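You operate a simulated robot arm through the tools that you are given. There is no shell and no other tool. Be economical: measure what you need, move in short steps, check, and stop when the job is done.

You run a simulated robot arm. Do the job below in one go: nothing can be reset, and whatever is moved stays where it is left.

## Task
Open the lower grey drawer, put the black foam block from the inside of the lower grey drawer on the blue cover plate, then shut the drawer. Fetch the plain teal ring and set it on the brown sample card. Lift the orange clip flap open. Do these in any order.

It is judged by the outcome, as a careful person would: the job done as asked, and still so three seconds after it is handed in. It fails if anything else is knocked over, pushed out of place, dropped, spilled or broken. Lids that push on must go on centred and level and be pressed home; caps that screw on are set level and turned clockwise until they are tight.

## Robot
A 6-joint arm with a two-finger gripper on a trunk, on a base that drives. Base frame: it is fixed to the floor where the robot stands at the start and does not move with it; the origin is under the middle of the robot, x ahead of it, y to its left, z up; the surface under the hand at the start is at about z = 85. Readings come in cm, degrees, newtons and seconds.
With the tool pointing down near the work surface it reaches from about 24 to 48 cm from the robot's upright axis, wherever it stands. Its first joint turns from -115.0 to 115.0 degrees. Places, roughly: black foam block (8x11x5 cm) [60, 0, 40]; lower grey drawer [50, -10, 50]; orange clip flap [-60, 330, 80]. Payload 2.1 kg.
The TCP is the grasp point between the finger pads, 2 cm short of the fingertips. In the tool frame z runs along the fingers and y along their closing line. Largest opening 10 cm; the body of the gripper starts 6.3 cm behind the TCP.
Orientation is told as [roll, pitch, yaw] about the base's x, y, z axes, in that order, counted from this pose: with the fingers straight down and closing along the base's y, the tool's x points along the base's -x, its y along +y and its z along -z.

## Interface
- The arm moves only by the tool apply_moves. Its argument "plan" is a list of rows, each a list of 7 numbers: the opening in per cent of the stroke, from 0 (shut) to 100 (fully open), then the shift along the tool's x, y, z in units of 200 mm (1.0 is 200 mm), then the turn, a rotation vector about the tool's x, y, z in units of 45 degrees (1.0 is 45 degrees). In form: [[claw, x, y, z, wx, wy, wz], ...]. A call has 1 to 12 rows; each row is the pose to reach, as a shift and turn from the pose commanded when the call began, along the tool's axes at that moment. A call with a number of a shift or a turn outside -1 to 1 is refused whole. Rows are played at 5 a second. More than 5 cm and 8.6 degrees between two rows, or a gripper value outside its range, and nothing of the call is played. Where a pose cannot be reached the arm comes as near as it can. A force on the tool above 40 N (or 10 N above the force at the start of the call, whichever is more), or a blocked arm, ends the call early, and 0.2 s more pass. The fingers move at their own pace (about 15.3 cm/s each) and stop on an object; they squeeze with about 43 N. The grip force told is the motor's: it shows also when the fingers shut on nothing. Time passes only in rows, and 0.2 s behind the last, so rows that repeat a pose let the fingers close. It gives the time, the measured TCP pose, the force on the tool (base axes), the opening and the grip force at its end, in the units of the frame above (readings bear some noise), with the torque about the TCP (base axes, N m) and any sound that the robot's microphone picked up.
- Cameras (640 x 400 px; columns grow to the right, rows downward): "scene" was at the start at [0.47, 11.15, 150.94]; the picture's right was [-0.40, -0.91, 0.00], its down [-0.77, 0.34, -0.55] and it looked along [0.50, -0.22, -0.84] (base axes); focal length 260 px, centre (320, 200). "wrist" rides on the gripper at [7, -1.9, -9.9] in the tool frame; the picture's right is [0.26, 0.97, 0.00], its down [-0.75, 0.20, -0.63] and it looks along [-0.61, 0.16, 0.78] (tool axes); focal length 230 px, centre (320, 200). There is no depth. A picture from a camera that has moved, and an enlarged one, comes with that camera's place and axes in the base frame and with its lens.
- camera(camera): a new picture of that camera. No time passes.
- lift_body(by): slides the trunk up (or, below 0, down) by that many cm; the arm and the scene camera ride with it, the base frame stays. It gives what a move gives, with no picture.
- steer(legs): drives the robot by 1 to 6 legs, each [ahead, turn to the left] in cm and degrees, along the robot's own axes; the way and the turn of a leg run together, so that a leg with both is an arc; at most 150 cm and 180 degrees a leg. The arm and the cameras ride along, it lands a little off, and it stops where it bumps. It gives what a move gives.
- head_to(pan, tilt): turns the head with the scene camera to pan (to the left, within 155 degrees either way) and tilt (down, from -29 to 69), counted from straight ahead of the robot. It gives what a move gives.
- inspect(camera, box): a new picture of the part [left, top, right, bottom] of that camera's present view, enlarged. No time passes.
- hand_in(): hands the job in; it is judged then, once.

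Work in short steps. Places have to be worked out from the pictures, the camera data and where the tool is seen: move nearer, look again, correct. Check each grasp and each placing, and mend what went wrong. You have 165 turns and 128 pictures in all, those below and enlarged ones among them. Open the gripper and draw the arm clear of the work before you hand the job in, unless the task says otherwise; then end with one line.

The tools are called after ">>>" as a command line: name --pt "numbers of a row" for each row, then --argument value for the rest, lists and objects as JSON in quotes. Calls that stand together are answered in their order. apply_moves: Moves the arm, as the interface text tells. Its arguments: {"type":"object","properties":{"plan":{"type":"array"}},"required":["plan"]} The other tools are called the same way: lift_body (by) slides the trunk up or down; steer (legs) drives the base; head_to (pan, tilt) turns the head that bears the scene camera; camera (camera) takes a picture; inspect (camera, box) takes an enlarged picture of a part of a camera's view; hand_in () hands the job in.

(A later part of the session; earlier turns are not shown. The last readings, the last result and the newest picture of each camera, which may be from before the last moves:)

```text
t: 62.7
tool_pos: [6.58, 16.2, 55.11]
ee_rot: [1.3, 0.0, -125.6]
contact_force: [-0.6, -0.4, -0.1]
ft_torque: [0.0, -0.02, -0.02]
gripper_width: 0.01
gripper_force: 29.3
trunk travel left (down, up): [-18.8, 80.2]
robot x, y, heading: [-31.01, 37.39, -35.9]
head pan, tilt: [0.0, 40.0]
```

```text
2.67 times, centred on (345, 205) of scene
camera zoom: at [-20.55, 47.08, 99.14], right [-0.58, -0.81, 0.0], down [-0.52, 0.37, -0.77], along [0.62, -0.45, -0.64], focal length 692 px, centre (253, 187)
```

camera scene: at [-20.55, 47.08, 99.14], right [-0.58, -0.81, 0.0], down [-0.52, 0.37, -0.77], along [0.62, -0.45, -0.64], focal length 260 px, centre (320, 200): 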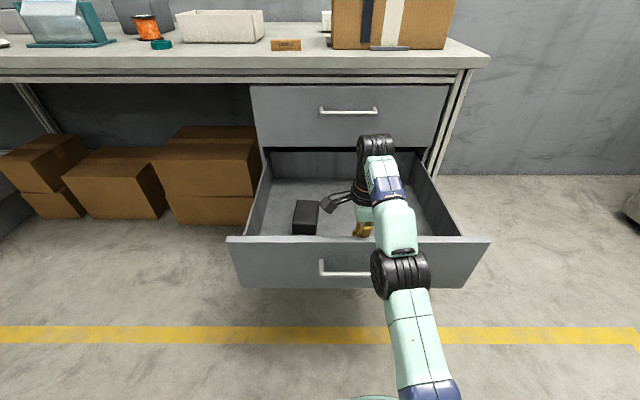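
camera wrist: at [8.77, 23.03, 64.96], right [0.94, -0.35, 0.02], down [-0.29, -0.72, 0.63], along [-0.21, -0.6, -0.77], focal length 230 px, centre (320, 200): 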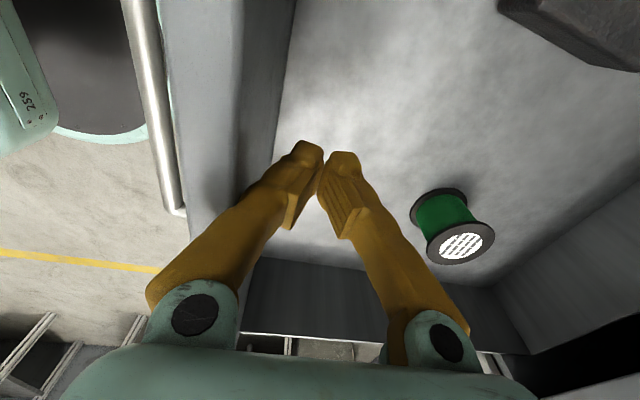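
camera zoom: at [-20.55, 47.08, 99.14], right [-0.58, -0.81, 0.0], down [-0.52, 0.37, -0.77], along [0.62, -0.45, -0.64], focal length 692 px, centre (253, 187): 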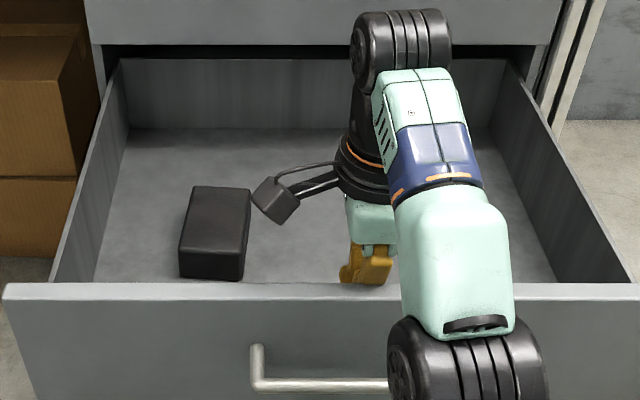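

Block top is about d≈17, s≈30.6, z≈43, long side pointing out of the drawer, so fingers must close along the bench direction. I raise the hand, turn the tool back 90°, and relocate the robot left by ~17.5 cm.

>>> lift_body --by 14

>>> apply_moves --pt "100 0 0 0 0 0 -0.167" --pt "100 0 0 0 0 0 -0.333" --pt "100 0 0 0 0 0 -0.5" --pt "100 0 0 0 0 0 -0.667" --pt "100 0 0 0 0 0 -0.833" --pt "100 0 0 0 0 0 -1"

>>> apply_moves --pt "100 0 0 0 0 0 -0.167" --pt "100 0 0 0 0 0 -0.333" --pt "100 0 0 0 0 0 -0.5" --pt "100 0 0 0 0 0 -0.667" --pt "100 0 0 0 0 0 -0.833" --pt "100 0 0 0 0 0 -1"

>>> steer --legs '[[0, 90], [17.5, 0], [0, -89]]'

>>> camera --camera "scene"

```text
t: 64.3
tool_pos: [6.56, 16.14, 69.12]
ee_rot: [1.2, 0.0, -125.7]
contact_force: [-0.2, 0.3, -0.7]
ft_torque: [0.0, -0.01, 0.03]
gripper_width: 0.0
gripper_force: 29.3
trunk travel left (down, up): [-32.8, 66.2]
robot x, y, heading: [-30.77, 37.26, -35.6]
head pan, tilt: [0.0, 40.0]
```

```text
t: 65.7
tool_pos: [6.43, 16.14, 69.14]
ee_rot: [0.8, -0.9, -80.4]
contact_force: [0.4, -0.3, -0.5]
ft_torque: [-0.01, 0.02, 0.01]
gripper_width: 9.99
gripper_force: 0.2
trunk travel left (down, up): [-32.8, 66.2]
robot x, y, heading: [-30.64, 37.08, -35.6]
head pan, tilt: [0.0, 40.0]
```

```text
t: 67.1
tool_pos: [6.42, 16.27, 69.12]
ee_rot: [0.0, -1.2, -35.4]
contact_force: [0.7, 0.1, -0.5]
ft_torque: [-0.01, -0.01, 0.0]
gripper_width: 10.01
gripper_force: 0.0
trunk travel left (down, up): [-32.8, 66.2]
robot x, y, heading: [-30.69, 37.33, -35.7]
head pan, tilt: [0.0, 40.0]
```

```text
t: 76.1
tool_pos: [17.34, 31.72, 69.16]
ee_rot: [-0.1, -1.3, -32.7]
contact_force: [1.4, 0.8, 0.4]
ft_torque: [-0.02, 0.0, -0.02]
gripper_width: 10.0
gripper_force: 0.1
trunk travel left (down, up): [-32.8, 66.2]
robot x, y, heading: [-20.63, 50.89, -32.6]
head pan, tilt: [0.0, 40.0]
```

```text
93 pictures are left
camera scene: at [-11.21, 61.18, 113.14], right [-0.54, -0.84, 0.0], down [-0.54, 0.35, -0.77], along [0.64, -0.41, -0.64], focal length 260 px, centre (320, 200)
```

scene: 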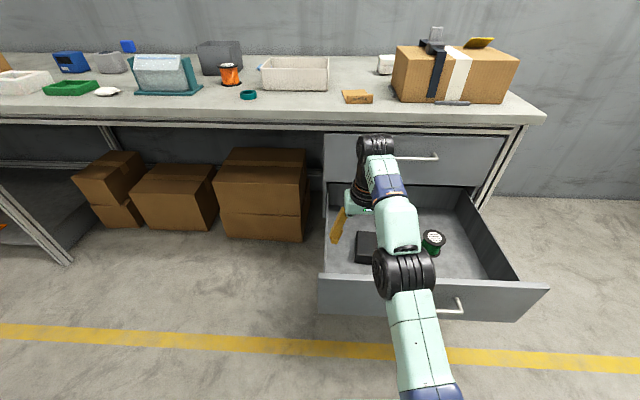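

Robot is now at s≈30, d≈-46. I correct heading and drive forward 14 cm (drawer front at d≈-8, base should just stay clear).

>>> steer --legs '[[0, -2.4], [14, 0]]'

>>> camera --camera "wrist"

>>> head_to --pan 0 --tilt 65

>>> camera --camera "scene"

```text
t: 77.8
tool_pos: [27.77, 22.18, 69.2]
ee_rot: [0.0, -1.2, -35.1]
contact_force: [-0.2, 0.0, 1.2]
ft_torque: [-0.02, 0.01, 0.01]
gripper_width: 10.02
gripper_force: 0.0
trunk travel left (down, up): [-32.8, 66.2]
robot x, y, heading: [-10.02, 42.99, -34.8]
head pan, tilt: [0.0, 40.0]
```

```text
92 pictures are left
camera wrist: at [20.71, 24.87, 78.83], right [0.34, 0.94, -0.01], down [0.72, -0.26, 0.65], along [0.6, -0.23, -0.76], focal length 230 px, centre (320, 200)
```

wrist: 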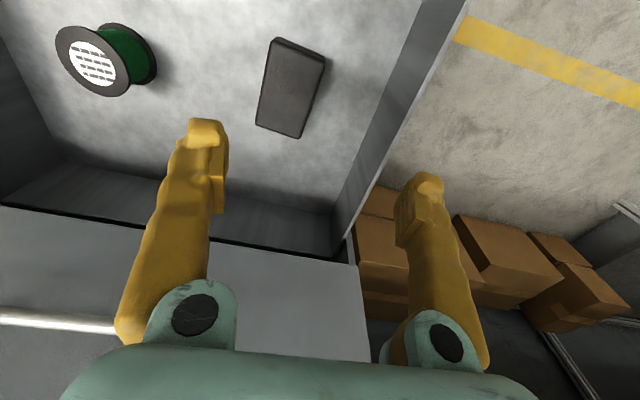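

```text
t: 78.7
tool_pos: [27.66, 22.38, 69.23]
ee_rot: [0.0, -1.2, -35.2]
contact_force: [-1.0, -0.5, -0.4]
ft_torque: [-0.01, 0.02, -0.04]
gripper_width: 9.99
gripper_force: 0.0
trunk travel left (down, up): [-32.8, 66.2]
robot x, y, heading: [-9.52, 43.1, -34.9]
head pan, tilt: [0.0, 65.0]
```

```text
91 pictures are left
camera scene: at [-1.57, 54.31, 109.92], right [-0.57, -0.82, 0.0], down [-0.74, 0.52, -0.42], along [0.35, -0.24, -0.91], focal length 260 px, centre (320, 200)
```

scene: 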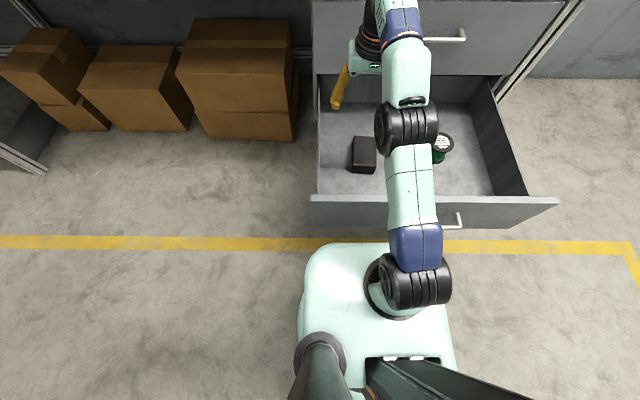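

Three views agree: block top centre is d≈12, s≈30.2, z≈48, ~6 cm wide, turned ~5.5°. I shift above it, align, and go down 12 cm, then look.

>>> apply_moves --pt "100 -0.05 -0.1 0 0 0 0.06" --pt "100 -0.1 -0.2 0 0 0 0.12" --pt "100 -0.1 -0.2 0.2 0 0 0.12" --pt "100 -0.1 -0.2 0.4 0 0 0.12" --pt "100 -0.1 -0.2 0.6 0 0 0.12"

>>> camera --camera "wrist"

```text
t: 79.9
tool_pos: [27.3, 17.45, 57.26]
ee_rot: [0.0, -1.3, -40.5]
contact_force: [-0.2, 0.4, -0.5]
ft_torque: [0.01, -0.01, -0.02]
gripper_width: 10.0
gripper_force: 0.0
out of reach, approached as far as the arm can: row 1, 2
trunk travel left (down, up): [-32.8, 66.2]
robot x, y, heading: [-9.67, 42.92, -35.1]
head pan, tilt: [0.0, 65.0]
```

```text
90 pictures are left
camera wrist: at [20.5, 20.74, 66.98], right [0.43, 0.9, 0.0], down [0.69, -0.33, 0.65], along [0.58, -0.28, -0.76], focal length 230 px, centre (320, 200)
```

wrist: 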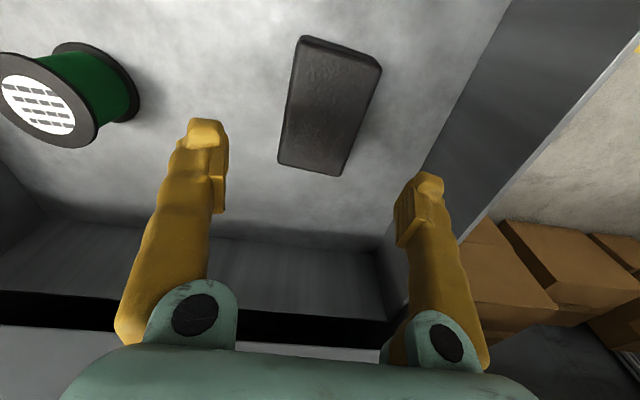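

Block centre computes to d≈12, s≈30.1; TCP is at 12.4, 29.9 and aligned. I descend 10.8 cm and close.

>>> apply_moves --pt "100 0.01 0.01 0.2 0 0 0" --pt "100 0.01 0.01 0.4 0 0 0" --pt "100 0.01 0.01 0.54 0 0 0" --pt "50 0.01 0.01 0.54 0 0 0" --pt "30 0.01 0.01 0.54 0 0 0" --pt "0 0.01 0.01 0.54 0 0 0" --pt "0 0.01 0.01 0.54 0 0 0"

>>> camera --camera "wrist"

```text
t: 81.5
tool_pos: [27.69, 18.15, 46.33]
ee_rot: [0.1, -1.2, -40.5]
contact_force: [0.3, -0.3, 0.2]
ft_torque: [-0.06, -0.03, 0.04]
gripper_width: 6.88
gripper_force: 42.9
trunk travel left (down, up): [-32.8, 66.2]
robot x, y, heading: [-9.84, 42.82, -35.3]
head pan, tilt: [0.0, 65.0]
```

```text
89 pictures are left
camera wrist: at [20.87, 21.25, 55.98], right [0.43, 0.9, 0.0], down [0.69, -0.33, 0.65], along [0.58, -0.28, -0.76], focal length 230 px, centre (320, 200)
```

wrist: 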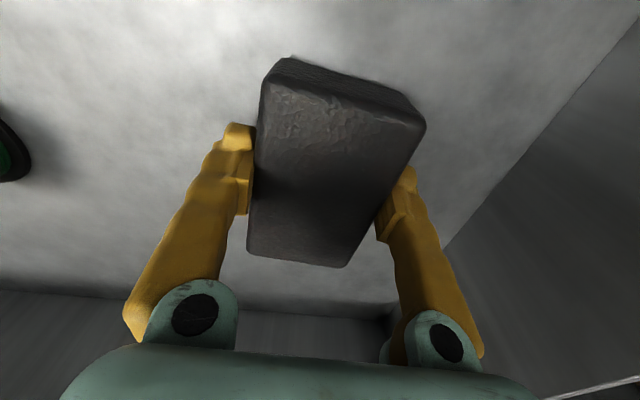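

Block gripped (6.9 cm, 42.9 N). I lift it straight up with the trunk and verify.

>>> lift_body --by 40

>>> lift_body --by 16

>>> steer --legs '[[-12, 0]]'

>>> head_to --pan -20 --tilt 40

>>> camera --camera "scene"

```text
t: 85.3
tool_pos: [27.65, 17.97, 86.28]
ee_rot: [0.2, -1.2, -40.5]
contact_force: [-1.1, -0.6, 0.0]
ft_torque: [0.01, 0.0, -0.02]
gripper_width: 6.88
gripper_force: 43.0
trunk travel left (down, up): [-72.8, 26.2]
robot x, y, heading: [-9.7, 42.84, -34.7]
head pan, tilt: [0.0, 65.0]
```

```text
t: 87.2
tool_pos: [27.66, 18.1, 102.16]
ee_rot: [0.1, -1.2, -40.5]
contact_force: [0.0, 0.2, -0.7]
ft_torque: [0.02, 0.01, -0.01]
gripper_width: 6.88
gripper_force: 42.8
trunk travel left (down, up): [-88.8, 10.2]
robot x, y, heading: [-9.64, 42.9, -35.0]
head pan, tilt: [0.0, 65.0]
```

```text
t: 88.4
tool_pos: [19.2, 24.26, 101.71]
ee_rot: [0.0, -0.4, -40.2]
contact_force: [0.7, 0.2, -0.5]
ft_torque: [-0.03, 0.0, 0.0]
gripper_width: 6.86
gripper_force: 43.3
trunk travel left (down, up): [-88.8, 10.2]
robot x, y, heading: [-19.59, 49.79, -34.6]
head pan, tilt: [0.0, 65.0]
```

```text
t: 89.3
tool_pos: [17.95, 24.97, 102.19]
ee_rot: [0.1, -1.2, -40.3]
contact_force: [-0.2, -0.3, -0.1]
ft_torque: [-0.01, -0.03, 0.02]
gripper_width: 6.86
gripper_force: 43.0
trunk travel left (down, up): [-88.8, 10.2]
robot x, y, heading: [-19.22, 49.48, -34.9]
head pan, tilt: [-20.0, 40.0]
```

```text
88 pictures are left
camera scene: at [-11.55, 57.77, 169.14], right [-0.82, -0.58, 0.0], down [-0.37, 0.52, -0.77], along [0.44, -0.63, -0.64], focal length 260 px, centre (320, 200)
```

scene: 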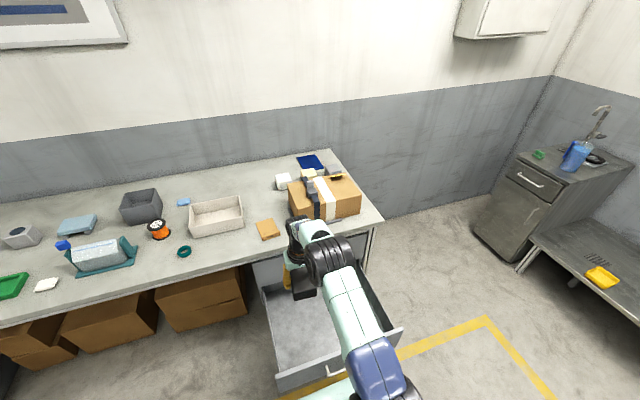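

Block is held securely. I retract the arm to ~28 cm from the axis so that it can be carried around the bench's right end.

>>> apply_moves --pt "0 0.2 0 0 0 0 0" --pt "0 0.4 0 0 0 0 0" --pt "0 0.6 0 0 0 0 0" --pt "0 0.78 0 0 0 0 0"

>>> steer --legs '[[0, -90], [115, 0], [0, 90]]'

>>> head_to --pan 30 --tilt 35

>>> camera --camera "scene"

```text
t: 90.3
tool_pos: [5.66, 35.42, 101.96]
ee_rot: [0.1, -1.4, -40.2]
contact_force: [-0.2, 0.3, -0.2]
ft_torque: [-0.02, -0.03, 0.02]
gripper_width: 6.87
gripper_force: 43.2
trunk travel left (down, up): [-88.8, 10.2]
robot x, y, heading: [-19.76, 49.45, -34.7]
head pan, tilt: [-20.0, 40.0]
```

```text
t: 103.8
tool_pos: [-58.56, -58.72, 101.8]
ee_rot: [0.1, -1.2, -39.5]
contact_force: [-0.1, -0.4, -0.5]
ft_torque: [0.01, 0.03, 0.01]
gripper_width: 6.83
gripper_force: 43.0
trunk travel left (down, up): [-88.8, 10.2]
robot x, y, heading: [-83.87, -44.89, -34.0]
head pan, tilt: [-20.0, 40.0]
```

```text
t: 105.0
tool_pos: [-58.72, -58.73, 101.82]
ee_rot: [0.2, -1.2, -39.5]
contact_force: [-0.2, -0.6, -0.2]
ft_torque: [0.02, 0.0, -0.01]
gripper_width: 6.85
gripper_force: 43.3
trunk travel left (down, up): [-88.8, 10.2]
robot x, y, heading: [-84.1, -44.79, -34.0]
head pan, tilt: [30.0, 35.0]
```

```text
87 pictures are left
camera scene: at [-72.36, -30.52, 169.9], right [-0.07, -1.0, 0.0], down [-0.57, 0.04, -0.82], along [0.82, -0.06, -0.57], focal length 260 px, centre (320, 200)
```

scene: 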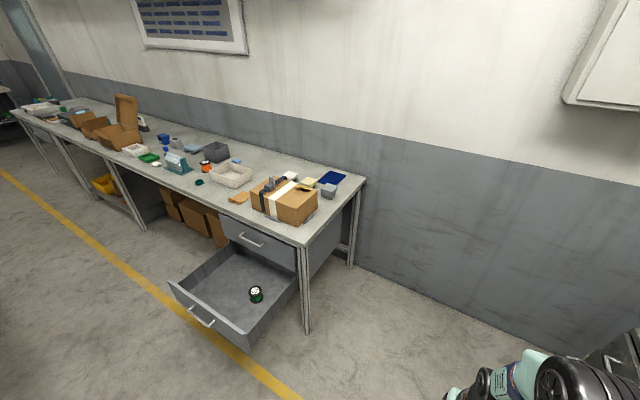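

The path round the bench end is clear; the wall is at d≈101, bench end at s≈-18. I drive up and arc left to face along the bench.

>>> steer --legs '[[0, -1], [88, 0], [39.3, 90]]'

>>> head_to --pan -10 --tilt 45

>>> camera --camera "scene"

```text
t: 113.7
tool_pos: [38.87, -64.78, 101.84]
ee_rot: [0.1, -1.3, 47.8]
contact_force: [-0.4, 0.1, 0.7]
ft_torque: [0.0, 0.0, -0.03]
gripper_width: 6.87
gripper_force: 43.0
trunk travel left (down, up): [-88.8, 10.2]
robot x, y, heading: [23.81, -89.29, 53.1]
head pan, tilt: [30.0, 35.0]
cut short: leg 3
```

```text
t: 114.8
tool_pos: [38.9, -64.82, 101.76]
ee_rot: [0.1, -1.2, 47.8]
contact_force: [-1.1, 0.1, 0.0]
ft_torque: [0.01, 0.0, -0.03]
gripper_width: 6.83
gripper_force: 43.2
trunk travel left (down, up): [-88.8, 10.2]
robot x, y, heading: [24.02, -90.0, 53.0]
head pan, tilt: [-10.0, 45.0]
```

```text
86 pictures are left
camera scene: at [15.11, -80.46, 168.42], right [0.68, -0.73, 0.0], down [-0.52, -0.48, -0.71], along [0.52, 0.48, -0.71], focal length 260 px, centre (320, 200)
```

scene: 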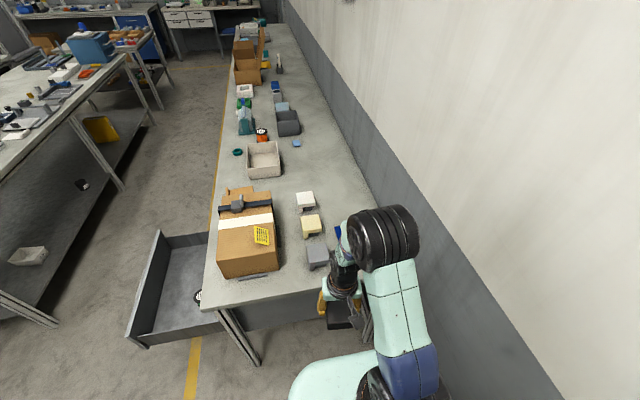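

The last degrees were cut short, likely rear corner near the wall. The robot is at d≈71; I jog away from the wall (turn right, reverse, turn left) and look.

>>> steer --legs '[[0, -8], [-16, 0], [0, 10]]'

>>> inspect --camera "scene" --box '[200, 120, 420, 340]'

```text
t: 117.5
tool_pos: [26.92, -75.38, 101.88]
ee_rot: [0.1, -1.2, 49.9]
contact_force: [-0.1, -0.4, -0.6]
ft_torque: [-0.02, -0.03, 0.01]
gripper_width: 6.84
gripper_force: 43.0
trunk travel left (down, up): [-88.8, 10.2]
robot x, y, heading: [13.05, -100.67, 54.9]
head pan, tilt: [-10.0, 45.0]
```

```text
1.82 times, centred on (310, 230) of scene
camera zoom: at [3.73, -91.87, 168.42], right [0.71, -0.71, 0.0], down [-0.5, -0.5, -0.71], along [0.5, 0.5, -0.71], focal length 472 px, centre (338, 146)
```

zoom: 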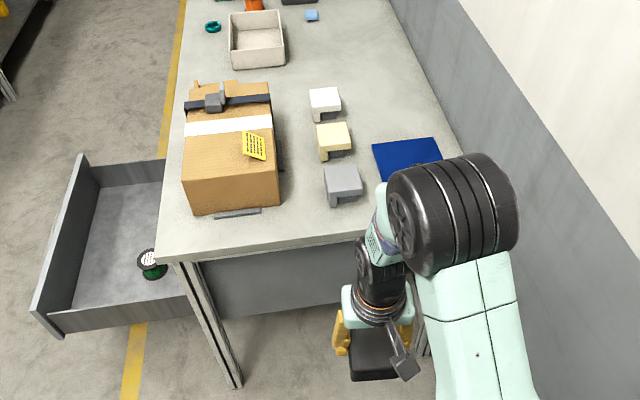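

The plate is at d≈86, s≈0. I drive forward 32 cm along the bench, then look with both cameras.

>>> steer --legs '[[32, 0]]'

>>> camera --camera "wrist"

>>> camera --camera "scene"

```text
t: 119.6
tool_pos: [45.69, -49.0, 102.02]
ee_rot: [0.1, -1.2, 49.3]
contact_force: [1.1, -0.3, -1.6]
ft_torque: [-0.01, 0.01, 0.02]
gripper_width: 6.84
gripper_force: 43.3
trunk travel left (down, up): [-88.8, 10.2]
robot x, y, heading: [31.22, -74.15, 54.7]
head pan, tilt: [-10.0, 45.0]
```

```text
84 pictures are left
camera wrist: at [42.36, -55.78, 111.61], right [-0.9, 0.43, 0.0], down [0.33, 0.69, 0.65], along [0.28, 0.58, -0.76], focal length 230 px, centre (320, 200)
```

wrist: 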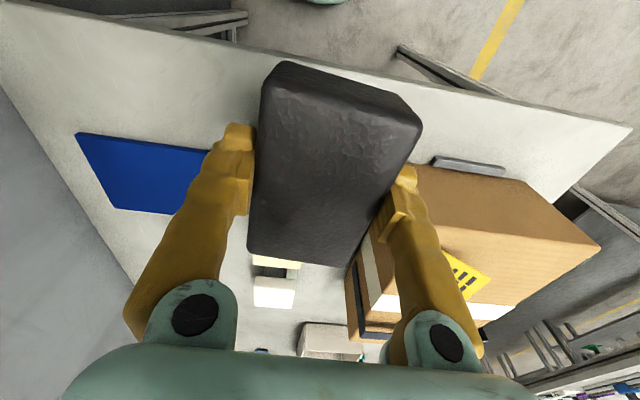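

```text
83 pictures are left
camera scene: at [22.31, -65.46, 168.42], right [0.7, -0.71, 0.0], down [-0.5, -0.5, -0.71], along [0.5, 0.5, -0.71], focal length 260 px, centre (320, 200)
```

scene: 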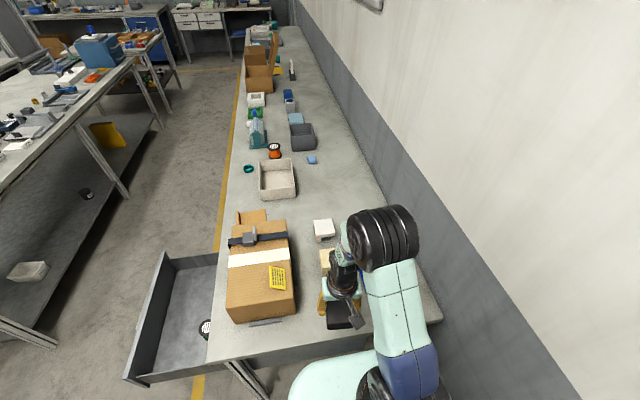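

The plate spans about d 77–93, s −5.5…6.6 (centre 85.5, 0.5). I carry the block over its centre at height and align it to the plate.

>>> apply_moves --pt "0 -0.135 -0.153 0 0 0 -0.02" --pt "0 -0.27 -0.307 0 0 0 -0.04" --pt "0 -0.405 -0.46 0 0 0 -0.06" --pt "0 -0.54 -0.613 0 0 0 -0.08" --pt "0 -0.675 -0.767 0 0 0 -0.1" --pt "0 -0.81 -0.92 0 0 0 -0.127"

>>> camera --camera "wrist"

>>> camera --camera "scene"

```text
t: 121.0
tool_pos: [70.1, -48.56, 101.86]
ee_rot: [0.2, -0.9, 55.1]
contact_force: [0.2, 0.3, -0.7]
ft_torque: [-0.03, 0.03, -0.02]
gripper_width: 6.87
gripper_force: 43.1
trunk travel left (down, up): [-88.8, 10.2]
robot x, y, heading: [31.49, -74.24, 54.7]
head pan, tilt: [-10.0, 45.0]
```

```text
82 pictures are left
camera wrist: at [67.5, -55.57, 111.56], right [-0.94, 0.34, 0.0], down [0.26, 0.72, 0.64], along [0.22, 0.6, -0.77], focal length 230 px, centre (320, 200)
```

wrist: 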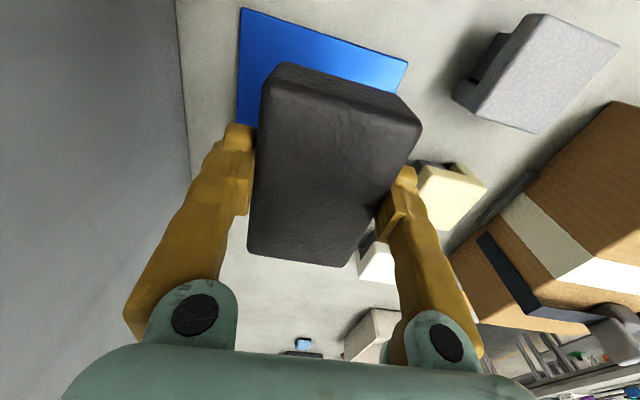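

```text
81 pictures are left
camera scene: at [22.64, -65.28, 168.43], right [0.7, -0.71, 0.0], down [-0.5, -0.5, -0.71], along [0.5, 0.5, -0.71], focal length 260 px, centre (320, 200)
```

scene: 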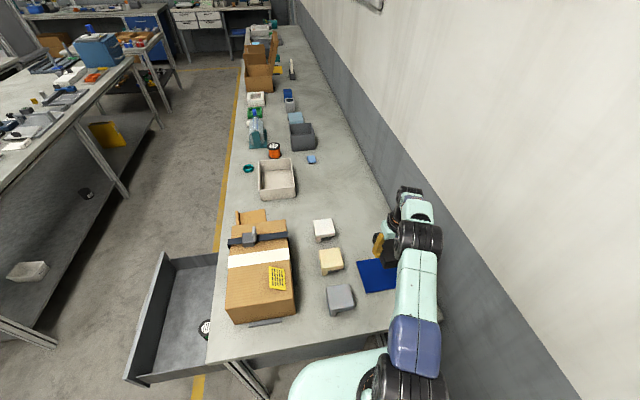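

Plate spans d 78–93.8, s −5.1…6.7; the block is nearly centred. I trim 0.7 cm and descend 10.5 cm.

>>> apply_moves --pt "0 -0.035 -0.025 0.2 0 0 0" --pt "0 -0.035 -0.025 0.4 0 0 0" --pt "0 -0.035 -0.025 0.52 0 0 0"

>>> camera --camera "wrist"

>>> inspect --camera "scene" --box '[320, 180, 460, 320]'

```text
t: 121.8
tool_pos: [70.51, -48.53, 92.03]
ee_rot: [0.0, -1.2, 55.1]
contact_force: [0.5, 0.4, -0.5]
ft_torque: [0.01, 0.0, 0.02]
gripper_width: 6.87
gripper_force: 43.2
out of reach, approached as far as the arm can: row 3
trunk travel left (down, up): [-88.8, 10.2]
robot x, y, heading: [31.37, -74.29, 54.6]
head pan, tilt: [-10.0, 45.0]
```

```text
80 pictures are left
camera wrist: at [67.85, -55.54, 101.75], right [-0.94, 0.34, -0.01], down [0.26, 0.72, 0.64], along [0.22, 0.6, -0.76], focal length 230 px, centre (320, 200)
```

wrist: 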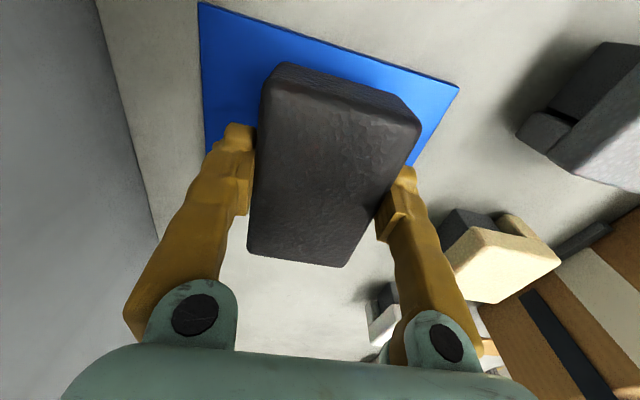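

```text
2.86 times, centred on (390, 250) of scene
camera zoom: at [22.37, -65.33, 168.42], right [0.7, -0.71, 0.0], down [-0.5, -0.5, -0.71], along [0.5, 0.5, -0.71], focal length 742 px, centre (120, 57)
```

zoom: 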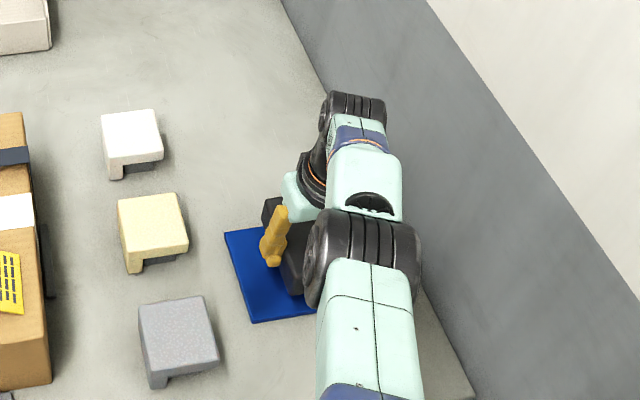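

Reach ends at z=92, so I lower the rest with the trunk in small steps, watching force.

>>> lift_body --by -2

>>> lift_body --by -0.6

>>> inspect --camera "wrist" --box '[160, 0, 480, 200]'

```text
t: 122.5
tool_pos: [70.62, -48.54, 90.01]
ee_rot: [0.1, -1.2, 55.2]
contact_force: [-1.0, 0.0, -0.5]
ft_torque: [-0.04, -0.02, -0.02]
gripper_width: 6.86
gripper_force: 42.3
trunk travel left (down, up): [-86.8, 12.2]
robot x, y, heading: [31.45, -74.2, 54.4]
head pan, tilt: [-10.0, 45.0]
```

```text
t: 123.0
tool_pos: [70.52, -48.64, 89.8]
ee_rot: [-0.2, -1.6, 55.1]
contact_force: [3.7, 2.9, 32.0]
ft_torque: [-1.05, 0.89, 0.06]
gripper_width: 6.86
gripper_force: 43.0
trunk travel left (down, up): [-86.2, 12.8]
robot x, y, heading: [31.47, -74.04, 54.8]
head pan, tilt: [-10.0, 45.0]
```

```text
2.00 times, centred on (320, 100) of wrist
camera zoom: at [67.8, -55.58, 99.48], right [-0.94, 0.34, -0.01], down [0.25, 0.72, 0.65], along [0.23, 0.61, -0.76], focal length 460 px, centre (320, 400)
```

zoom: 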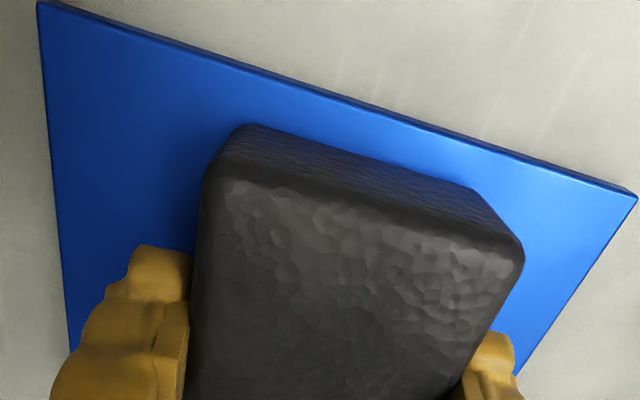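

Contact with the plate at z≈89.8. I ease up 0.4 cm, release and lift away.

>>> lift_body --by 0.4

>>> apply_moves --pt "75 0 0 0 0 0 0" --pt "95 0 0 0 0 0 0" --pt "95 0 0 0 0 0 0"

>>> lift_body --by 12

>>> camera --camera "wrist"

```text
t: 123.6
tool_pos: [70.53, -48.61, 89.87]
ee_rot: [0.0, -1.1, 55.2]
contact_force: [1.8, 0.6, 8.2]
ft_torque: [0.12, -0.44, 0.02]
gripper_width: 6.84
gripper_force: 43.8
trunk travel left (down, up): [-86.6, 12.4]
robot x, y, heading: [31.64, -74.51, 54.5]
head pan, tilt: [-10.0, 45.0]
```

```text
t: 124.4
tool_pos: [70.48, -48.58, 89.87]
ee_rot: [0.0, -1.1, 55.1]
contact_force: [0.2, 0.7, -1.1]
ft_torque: [0.01, -0.02, -0.03]
gripper_width: 9.49
gripper_force: 0.1
trunk travel left (down, up): [-86.6, 12.4]
robot x, y, heading: [31.6, -74.06, 54.6]
head pan, tilt: [-10.0, 45.0]
```

```text
t: 125.9
tool_pos: [70.72, -48.51, 101.8]
ee_rot: [0.0, -1.3, 55.1]
contact_force: [-0.7, -0.2, 0.2]
ft_torque: [-0.01, 0.02, 0.0]
gripper_width: 9.49
gripper_force: 0.0
trunk travel left (down, up): [-98.6, 0.4]
robot x, y, heading: [31.16, -73.93, 54.7]
head pan, tilt: [-10.0, 45.0]
```

```text
77 pictures are left
camera wrist: at [67.9, -55.51, 111.57], right [-0.94, 0.34, -0.01], down [0.26, 0.72, 0.64], along [0.22, 0.6, -0.76], focal length 230 px, centre (320, 200)
```

wrist: 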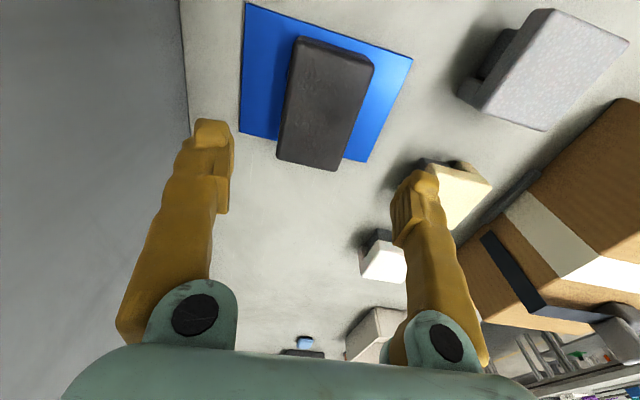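

The foam block sits squarely on the blue plate. I retract the arm and back out the way I came.

>>> apply_moves --pt "95 0.12 0.165 0 0 0 0" --pt "95 0.24 0.33 0 0 0 0" --pt "95 0.36 0.5 0 0 0 0" --pt "95 0.48 0.66 0 0 0 0" --pt "95 0.6 0.83 0 0 0 0" --pt "95 0.71 0.98 0 0 0 0"

>>> steer --legs '[[-33, 0], [-39.3, -90]]'

```text
t: 127.3
tool_pos: [46.07, -48.94, 101.35]
ee_rot: [-0.1, -1.2, 55.0]
contact_force: [-0.4, 0.5, -0.6]
ft_torque: [0.01, 0.03, 0.0]
gripper_width: 9.5
gripper_force: 0.0
trunk travel left (down, up): [-98.6, 0.4]
robot x, y, heading: [31.11, -74.38, 55.0]
head pan, tilt: [-10.0, 45.0]
```

```text
t: 133.2
tool_pos: [3.52, -121.76, 101.45]
ee_rot: [0.0, -1.2, -33.1]
contact_force: [0.2, -0.2, 0.4]
ft_torque: [-0.01, -0.01, 0.02]
gripper_width: 9.48
gripper_force: 0.1
trunk travel left (down, up): [-98.6, 0.4]
robot x, y, heading: [-22.28, -108.54, -33.4]
head pan, tilt: [-10.0, 45.0]
cut short: leg 2
```

Back at d≈44, s≈-102. Now around to the front of the drawer at about d=-56, s=25.

>>> steer --legs '[[0, -1.6], [-100, 0], [0, 90], [127, 0], [0, -90]]'

>>> head_to --pan -5 --tilt 45

>>> camera --camera "scene"

```text
t: 152.4
tool_pos: [-6.46, 39.34, 101.39]
ee_rot: [0.1, -1.2, -33.7]
contact_force: [0.0, -0.1, 0.8]
ft_torque: [-0.02, 0.0, 0.0]
gripper_width: 9.48
gripper_force: 0.0
trunk travel left (down, up): [-98.6, 0.4]
robot x, y, heading: [-32.48, 53.3, -33.9]
head pan, tilt: [-10.0, 45.0]
```

```text
t: 153.0
tool_pos: [-6.69, 39.28, 101.47]
ee_rot: [0.0, -1.1, -33.7]
contact_force: [0.0, -0.8, -0.7]
ft_torque: [0.03, -0.03, 0.01]
gripper_width: 9.49
gripper_force: 0.0
trunk travel left (down, up): [-98.6, 0.4]
robot x, y, heading: [-32.03, 53.81, -34.0]
head pan, tilt: [-5.0, 45.0]
```

```text
76 pictures are left
camera scene: at [-23.06, 63.25, 178.22], right [-0.63, -0.78, 0.0], down [-0.55, 0.44, -0.71], along [0.55, -0.44, -0.71], focal length 260 px, centre (320, 200)
```

scene: 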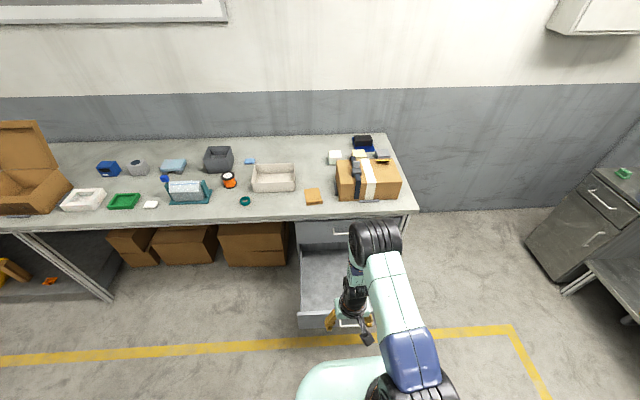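

Positioned at d=-57, s=25.7. I back 5 cm, then raise and tip the closed gripper to horizontal to push the drawer shut.

>>> steer --legs '[[-5, -1]]'

>>> apply_moves --pt "0 -0.05 0 -0.14 0 -0.14 0" --pt "0 -0.1 0 -0.28 0 -0.28 0" --pt "0 -0.15 0 -0.42 0 -0.42 0" --pt "0 -0.2 0 -0.56 0 -0.56 0" --pt "0 -0.25 0 -0.7 0 -0.7 0" --pt "0 -0.3 0 -0.84 0 -0.84 0" --pt "0 -0.4 0 -1 0 -1 0"

>>> apply_moves --pt "0 -0.13 0 -0.06 0 -0.14 0" --pt "0 -0.26 0 -0.12 0 -0.28 0" --pt "0 -0.39 0 -0.18 0 -0.42 0" --pt "0 -0.52 0 -0.24 0 -0.56 0" --pt "0 -0.65 0 -0.3 0 -0.7 0" --pt "0 -0.78 0 -0.36 0 -0.84 0" --pt "0 -0.885 0 -0.39 0 -1 0"

```text
t: 153.9
tool_pos: [-10.19, 41.08, 101.11]
ee_rot: [0.0, -0.8, -34.9]
contact_force: [0.2, -1.1, 0.1]
ft_torque: [-0.02, 0.04, -0.02]
gripper_width: 9.5
gripper_force: 0.0
trunk travel left (down, up): [-98.6, 0.4]
robot x, y, heading: [-36.28, 56.31, -34.9]
head pan, tilt: [-5.0, 45.0]
```

```text
t: 155.5
tool_pos: [-2.2, 36.49, 122.06]
ee_rot: [0.0, -46.3, -34.7]
contact_force: [0.0, 0.1, 0.4]
ft_torque: [-0.01, 0.01, 0.02]
gripper_width: 0.0
gripper_force: 29.2
out of reach, approached as far as the arm can: row 5, 6, 7
trunk travel left (down, up): [-98.6, 0.4]
robot x, y, heading: [-36.25, 56.09, -35.2]
head pan, tilt: [-5.0, 45.0]
```

```text
t: 157.1
tool_pos: [3.23, 32.51, 140.26]
ee_rot: [178.6, -88.8, 146.7]
contact_force: [1.0, 0.8, 0.5]
ft_torque: [0.0, -0.01, -0.02]
gripper_width: 0.0
gripper_force: 29.2
out of reach, approached as far as the arm can: row 1, 2, 3, 4
trunk travel left (down, up): [-98.6, 0.4]
robot x, y, heading: [-36.28, 56.28, -34.8]
head pan, tilt: [-5.0, 45.0]
```

Tool is level, TCP d≈-16 (just ahead of the panel), s≈28.5. I lower the trunk 90 cm to z≈50 and check.

>>> lift_body --by -40

>>> lift_body --by -40

>>> lift_body --by -9.5

>>> camera --camera "scene"

```text
t: 161.0
tool_pos: [3.31, 32.56, 100.26]
ee_rot: [179.2, -88.9, 146.2]
contact_force: [0.2, 0.5, 0.0]
ft_torque: [-0.01, -0.02, -0.02]
gripper_width: 0.0
gripper_force: 29.4
trunk travel left (down, up): [-58.6, 40.4]
robot x, y, heading: [-36.38, 56.19, -35.1]
head pan, tilt: [-5.0, 45.0]
```

```text
t: 164.8
tool_pos: [3.2, 32.56, 60.19]
ee_rot: [179.2, -88.8, 146.2]
contact_force: [0.1, 0.5, 0.0]
ft_torque: [-0.03, 0.0, 0.01]
gripper_width: 0.0
gripper_force: 29.5
trunk travel left (down, up): [-18.6, 80.4]
robot x, y, heading: [-36.41, 55.99, -35.3]
head pan, tilt: [-5.0, 45.0]
```

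```text
t: 166.1
tool_pos: [3.29, 32.6, 50.74]
ee_rot: [178.9, -88.8, 146.3]
contact_force: [0.3, -0.1, -0.1]
ft_torque: [-0.02, -0.03, -0.01]
gripper_width: 0.0
gripper_force: 29.2
trunk travel left (down, up): [-9.1, 89.9]
robot x, y, heading: [-35.89, 56.45, -34.9]
head pan, tilt: [-5.0, 45.0]
```

```text
75 pictures are left
camera scene: at [-26.9, 65.81, 88.72], right [-0.64, -0.77, 0.0], down [-0.54, 0.45, -0.71], along [0.54, -0.45, -0.71], focal length 260 px, centre (320, 200)
```

scene: 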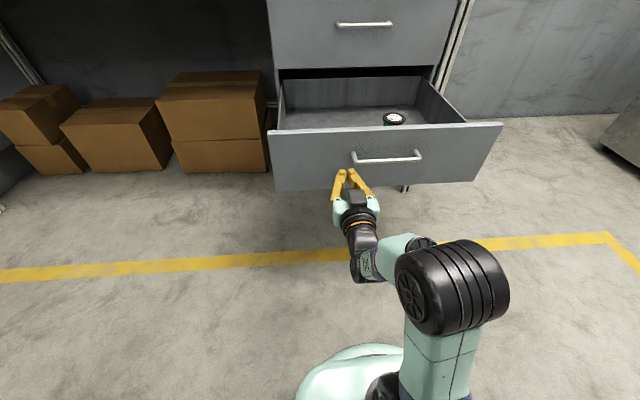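

The closed fingers face the panel just left of the handle. I push by driving forward 22 cm, then 14 more.

>>> steer --legs '[[22, 0]]'

>>> steer --legs '[[14, 0]]'

>>> camera --camera "scene"

```text
t: 167.8
tool_pos: [20.91, 20.19, 50.77]
ee_rot: [179.3, -88.8, 146.1]
contact_force: [-0.8, 0.1, -0.5]
ft_torque: [0.01, -0.01, 0.03]
gripper_width: 0.01
gripper_force: 29.5
trunk travel left (down, up): [-9.1, 89.9]
robot x, y, heading: [-18.53, 43.57, -35.1]
head pan, tilt: [-5.0, 45.0]
```

```text
t: 169.1
tool_pos: [32.84, 11.91, 50.75]
ee_rot: [179.1, -88.8, 146.3]
contact_force: [0.3, 0.3, -0.7]
ft_torque: [0.01, 0.01, 0.01]
gripper_width: 0.01
gripper_force: 29.9
trunk travel left (down, up): [-9.1, 89.9]
robot x, y, heading: [-6.73, 35.18, -35.1]
head pan, tilt: [-5.0, 45.0]
```

```text
74 pictures are left
camera scene: at [2.71, 45.15, 88.72], right [-0.64, -0.77, 0.0], down [-0.54, 0.45, -0.71], along [0.54, -0.45, -0.71], focal length 260 px, centre (320, 200)
```

scene: 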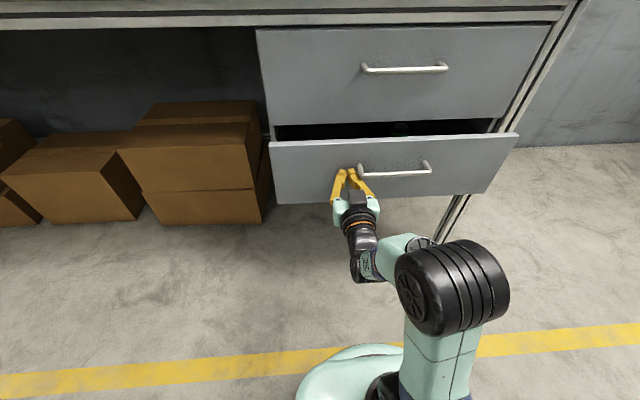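

About 5–6 cm still open. I push further.

>>> steer --legs '[[5, 0]]'

>>> steer --legs '[[2, 0]]'

>>> camera --camera "scene"

```text
t: 170.0
tool_pos: [36.81, 9.13, 50.75]
ee_rot: [179.1, -88.8, 146.3]
contact_force: [0.2, 0.5, -0.1]
ft_torque: [0.03, 0.0, 0.0]
gripper_width: 0.0
gripper_force: 29.4
trunk travel left (down, up): [-9.1, 89.9]
robot x, y, heading: [-2.44, 32.56, -34.7]
head pan, tilt: [-5.0, 45.0]
```

```text
t: 170.8
tool_pos: [38.63, 8.02, 50.9]
ee_rot: [178.9, -88.8, 146.5]
contact_force: [-0.2, -0.6, 0.7]
ft_torque: [0.02, -0.02, 0.02]
gripper_width: 0.0
gripper_force: 29.8
trunk travel left (down, up): [-9.1, 89.9]
robot x, y, heading: [-0.67, 31.57, -34.8]
head pan, tilt: [-5.0, 45.0]
```

```text
73 pictures are left
camera scene: at [8.43, 41.16, 88.72], right [-0.64, -0.77, 0.0], down [-0.54, 0.45, -0.71], along [0.54, -0.45, -0.71], focal length 260 px, centre (320, 200)
```

scene: 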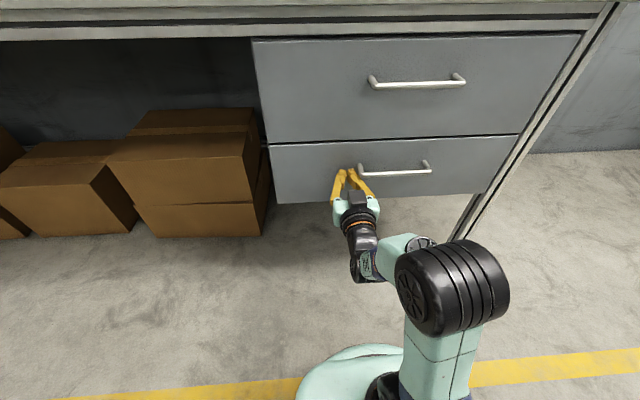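

It looks almost flush (same thin gap as at the start). One more small push to confirm it is home.

>>> steer --legs '[[1.5, 0]]'

>>> inspect --camera "scene" --box '[240, 30, 600, 220]'

```text
t: 171.7
tool_pos: [39.17, 7.61, 50.7]
ee_rot: [177.5, -88.7, 147.8]
contact_force: [-13.1, 8.7, 3.7]
ft_torque: [-0.03, 0.08, -0.04]
gripper_width: 0.63
gripper_force: 29.6
trunk travel left (down, up): [-9.1, 89.9]
robot x, y, heading: [-0.08, 30.66, -35.0]
head pan, tilt: [-5.0, 45.0]
stopped in leg 1: the force on the tool passed its limit at 64 N (the readings are from after the stop); the commanded pose is now the measured one
```

```text
1.78 times, centred on (420, 125) of scene
camera zoom: at [9.05, 40.73, 88.72], right [-0.64, -0.77, 0.0], down [-0.54, 0.45, -0.71], along [0.54, -0.45, -0.71], focal length 462 px, centre (142, 333)
```

zoom: 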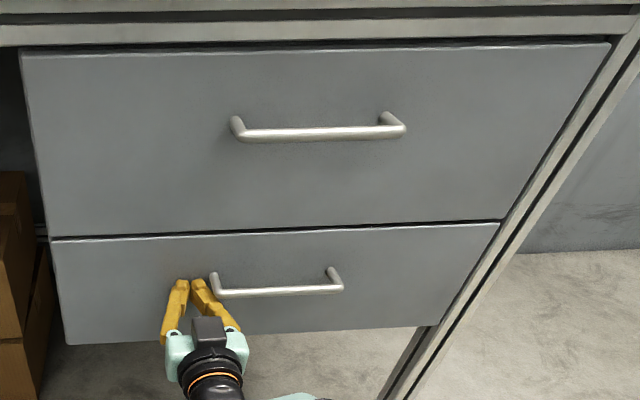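

The drawer is fully shut (hard stop). I back away, raise the trunk and turn the tool down again.

>>> steer --legs '[[-24, 0]]'

>>> lift_body --by 40

>>> lift_body --by 26

>>> apply_moves --pt "0 0 0 0 0 0.16 0" --pt "0 0 0 0 0 0.32 0" --pt "0 0 0 0 0 0.48 0" --pt "0 0 0 0 0 0.64 0" --pt "0 0 0 0 0 0.8 0" --pt "0 0 0 0 0 0.98 0"

>>> apply_moves --pt "0 0.05 0 0 0 0.16 0" --pt "0 0.1 0 0 0 0.32 0" --pt "0 0.2 0 0 0 0.48 0" --pt "0 0.3 0 0 0 0.64 0" --pt "0 0.3 0 0 0 0.8 0" --pt "0 0.3 0 0 0 0.98 0"

>>> camera --camera "scene"

```text
t: 173.5
tool_pos: [19.12, 21.7, 50.69]
ee_rot: [177.7, -88.9, 147.9]
contact_force: [-0.2, 0.1, 0.9]
ft_torque: [-0.02, 0.01, -0.01]
gripper_width: 0.01
gripper_force: 29.8
trunk travel left (down, up): [-9.1, 89.9]
robot x, y, heading: [-19.82, 45.07, -34.6]
head pan, tilt: [-5.0, 45.0]
```

```text
t: 177.3
tool_pos: [19.12, 21.62, 90.69]
ee_rot: [177.7, -89.0, 148.0]
contact_force: [0.6, -1.2, -0.8]
ft_torque: [0.0, -0.01, 0.01]
gripper_width: 0.02
gripper_force: 29.4
trunk travel left (down, up): [-49.1, 49.9]
robot x, y, heading: [-19.96, 45.1, -34.5]
head pan, tilt: [-5.0, 45.0]
```

```text
t: 180.0
tool_pos: [19.02, 21.72, 116.67]
ee_rot: [177.6, -89.1, 148.1]
contact_force: [0.7, -0.1, 0.7]
ft_torque: [-0.02, 0.02, 0.03]
gripper_width: 0.01
gripper_force: 29.3
trunk travel left (down, up): [-75.1, 23.9]
robot x, y, heading: [-20.21, 45.22, -35.0]
head pan, tilt: [-5.0, 45.0]
```

```text
t: 181.4
tool_pos: [18.56, 20.57, 116.87]
ee_rot: [-3.2, -62.5, -34.5]
contact_force: [0.6, -0.1, 0.3]
ft_torque: [-0.01, 0.02, 0.01]
gripper_width: 0.02
gripper_force: 29.4
out of reach, approached as far as the arm can: row 4, 5, 6
trunk travel left (down, up): [-75.1, 23.9]
robot x, y, heading: [-20.55, 45.44, -34.7]
head pan, tilt: [-5.0, 45.0]
```

```text
t: 182.8
tool_pos: [16.69, 26.59, 108.74]
ee_rot: [-6.8, -21.3, -36.7]
contact_force: [0.1, 0.5, -0.3]
ft_torque: [0.02, 0.0, 0.01]
gripper_width: 0.0
gripper_force: 29.0
out of reach, approached as far as the arm can: row 1, 4, 5, 6
trunk travel left (down, up): [-75.1, 23.9]
robot x, y, heading: [-20.15, 44.98, -34.7]
head pan, tilt: [-5.0, 45.0]
```

```text
71 pictures are left
camera scene: at [-10.99, 54.74, 154.71], right [-0.64, -0.77, 0.0], down [-0.55, 0.45, -0.71], along [0.54, -0.45, -0.71], focal length 260 px, centre (320, 200)
```

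scene: 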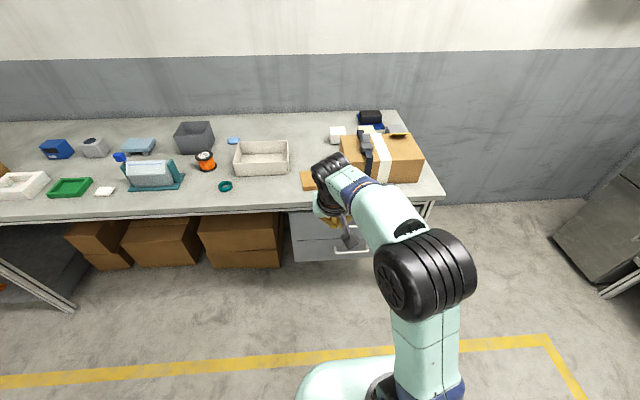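

Not fully down yet (pitch −21°). I finish the levelling with a slight retreat, opening the gripper.

>>> apply_moves --pt "50 0.05 0 0.05 -0.05 0.15 -0.02" --pt "80 0.1 0 0.1 -0.1 0.3 -0.04" --pt "80 0.15 0 0.1 -0.15 0.47 -0.066" --pt "80 0.15 0 0.1 -0.15 0.47 -0.066"

>>> steer --legs '[[0, 90], [27, 0], [0, -90]]'

>>> head_to --pan -10 --tilt 50

>>> camera --camera "scene"

```text
t: 183.8
tool_pos: [15.81, 28.59, 105.92]
ee_rot: [-7.3, -17.2, -36.3]
contact_force: [0.5, 0.7, 0.3]
ft_torque: [0.02, 0.0, -0.04]
gripper_width: 7.99
gripper_force: 0.1
out of reach, approached as far as the arm can: row 1, 2, 3, 4
trunk travel left (down, up): [-75.1, 23.9]
robot x, y, heading: [-20.39, 44.91, -34.9]
head pan, tilt: [-5.0, 45.0]
```

```text
t: 193.3
tool_pos: [31.15, 50.07, 105.95]
ee_rot: [-7.4, -17.3, -36.8]
contact_force: [-0.1, -0.8, 0.2]
ft_torque: [-0.01, 0.0, -0.04]
gripper_width: 8.0
gripper_force: 0.0
trunk travel left (down, up): [-75.1, 23.9]
robot x, y, heading: [-4.74, 66.77, -35.1]
head pan, tilt: [-5.0, 45.0]
```

```text
t: 193.9
tool_pos: [31.13, 50.01, 105.92]
ee_rot: [-7.3, -17.1, -36.7]
contact_force: [0.3, 0.0, -0.8]
ft_torque: [-0.02, -0.02, 0.0]
gripper_width: 8.0
gripper_force: 0.1
trunk travel left (down, up): [-75.1, 23.9]
robot x, y, heading: [-5.14, 66.61, -35.2]
head pan, tilt: [-10.0, 50.0]
```

```text
70 pictures are left
camera scene: at [3.69, 76.22, 154.03], right [-0.71, -0.71, 0.0], down [-0.54, 0.54, -0.64], along [0.45, -0.46, -0.77], focal length 260 px, centre (320, 200)
```

scene: 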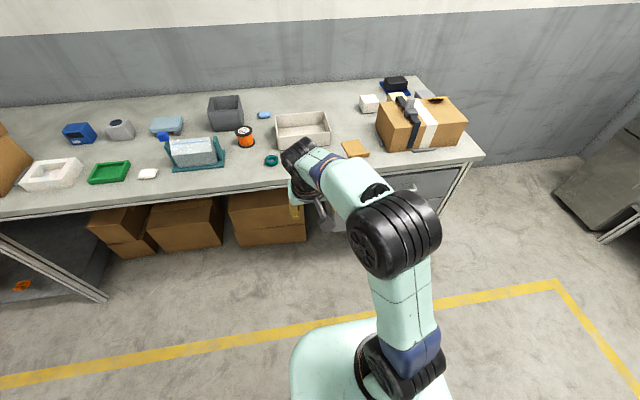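

The IK is stuck near a limit; I lower the hand, recentre it sideways and level it at the same time.

>>> apply_moves --pt "80 0.06 -0.05 0.11 0 0 0" --pt "80 0.12 -0.1 0.22 -0.04 0.1 0" --pt "80 0.18 -0.15 0.33 -0.08 0.2 -0.02" --pt "80 0.228 -0.197 0.43 -0.12 0.3 -0.04" --pt "80 0.228 -0.197 0.43 -0.16 0.38 -0.05" --pt "80 0.228 -0.197 0.43 -0.16 0.38 -0.05"

```text
t: 195.3
tool_pos: [26.61, 49.73, 96.1]
ee_rot: [-6.6, -10.2, -36.6]
contact_force: [-0.8, -0.3, 0.4]
ft_torque: [-0.01, 0.02, -0.01]
gripper_width: 8.0
gripper_force: 0.0
out of reach, approached as far as the arm can: row 2, 3, 4, 5, 6
trunk travel left (down, up): [-75.1, 23.9]
robot x, y, heading: [-5.0, 67.07, -34.9]
head pan, tilt: [-10.0, 50.0]
```

Improving. I continue the same correction once more.

>>> apply_moves --pt "80 0 -0.05 0.1 -0.05 0.08 0" --pt "80 0 -0.1 0.2 -0.1 0.16 0" --pt "80 0 -0.1 0.3 -0.147 0.227 0" --pt "80 0 -0.1 0.4 -0.147 0.227 0" --pt "80 0 -0.1 0.4 -0.147 0.227 0"

>>> camera --camera "scene"

```text
t: 196.5
tool_pos: [25.95, 46.87, 87.79]
ee_rot: [-5.2, -11.5, -37.3]
contact_force: [-0.2, -0.3, 0.2]
ft_torque: [0.04, 0.01, -0.02]
gripper_width: 7.98
gripper_force: 0.1
out of reach, approached as far as the arm can: row 1, 2, 3, 4, 5
trunk travel left (down, up): [-75.1, 23.9]
robot x, y, heading: [-5.19, 66.63, -35.0]
head pan, tilt: [-10.0, 50.0]
```

```text
69 pictures are left
camera scene: at [3.74, 76.16, 154.03], right [-0.71, -0.71, 0.0], down [-0.54, 0.54, -0.64], along [0.45, -0.46, -0.77], focal length 260 px, centre (320, 200)
```

scene: 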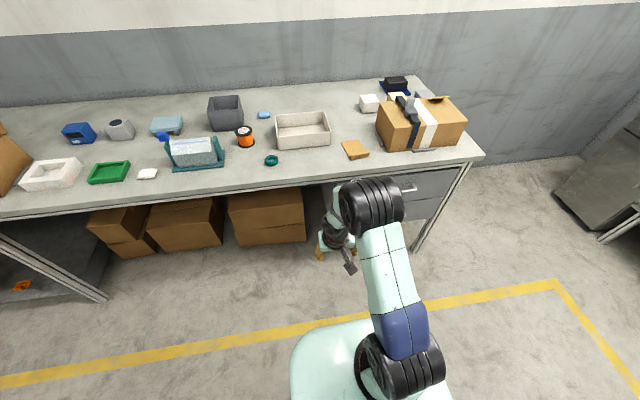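

The arm posture now looks normal. I command only the remaining levelling rotation.

>>> apply_moves --pt "80 0 0 0 -0.06 0.13 -0.02" --pt "80 0 0 0 -0.116 0.256 -0.05" --pt "80 0 0 0 -0.116 0.256 -0.05"

```text
t: 197.3
tool_pos: [25.9, 46.84, 87.72]
ee_rot: [-3.9, -8.3, -37.0]
contact_force: [-0.8, -0.4, 0.1]
ft_torque: [-0.01, -0.05, 0.0]
gripper_width: 8.0
gripper_force: 0.0
out of reach, approached as far as the arm can: row 1, 2, 3
trunk travel left (down, up): [-75.1, 23.9]
robot x, y, heading: [-4.77, 66.76, -35.0]
head pan, tilt: [-10.0, 50.0]
```

Slowly converging; I repeat.

>>> apply_moves --pt "80 0.05 0 0 -0.087 0.184 -0.04" --pt "80 0.1 0 0 -0.087 0.184 -0.04" --pt "80 0.1 0 0 -0.087 0.184 -0.04" --pt "80 0.1 0 -0.1 -0.087 0.184 -0.04" --pt "80 0.1 0 -0.2 -0.087 0.184 -0.04" --pt "80 0.1 0 -0.3 -0.087 0.184 -0.04"

```text
refused: row 1 steps farther than a row can; nothing moved
```

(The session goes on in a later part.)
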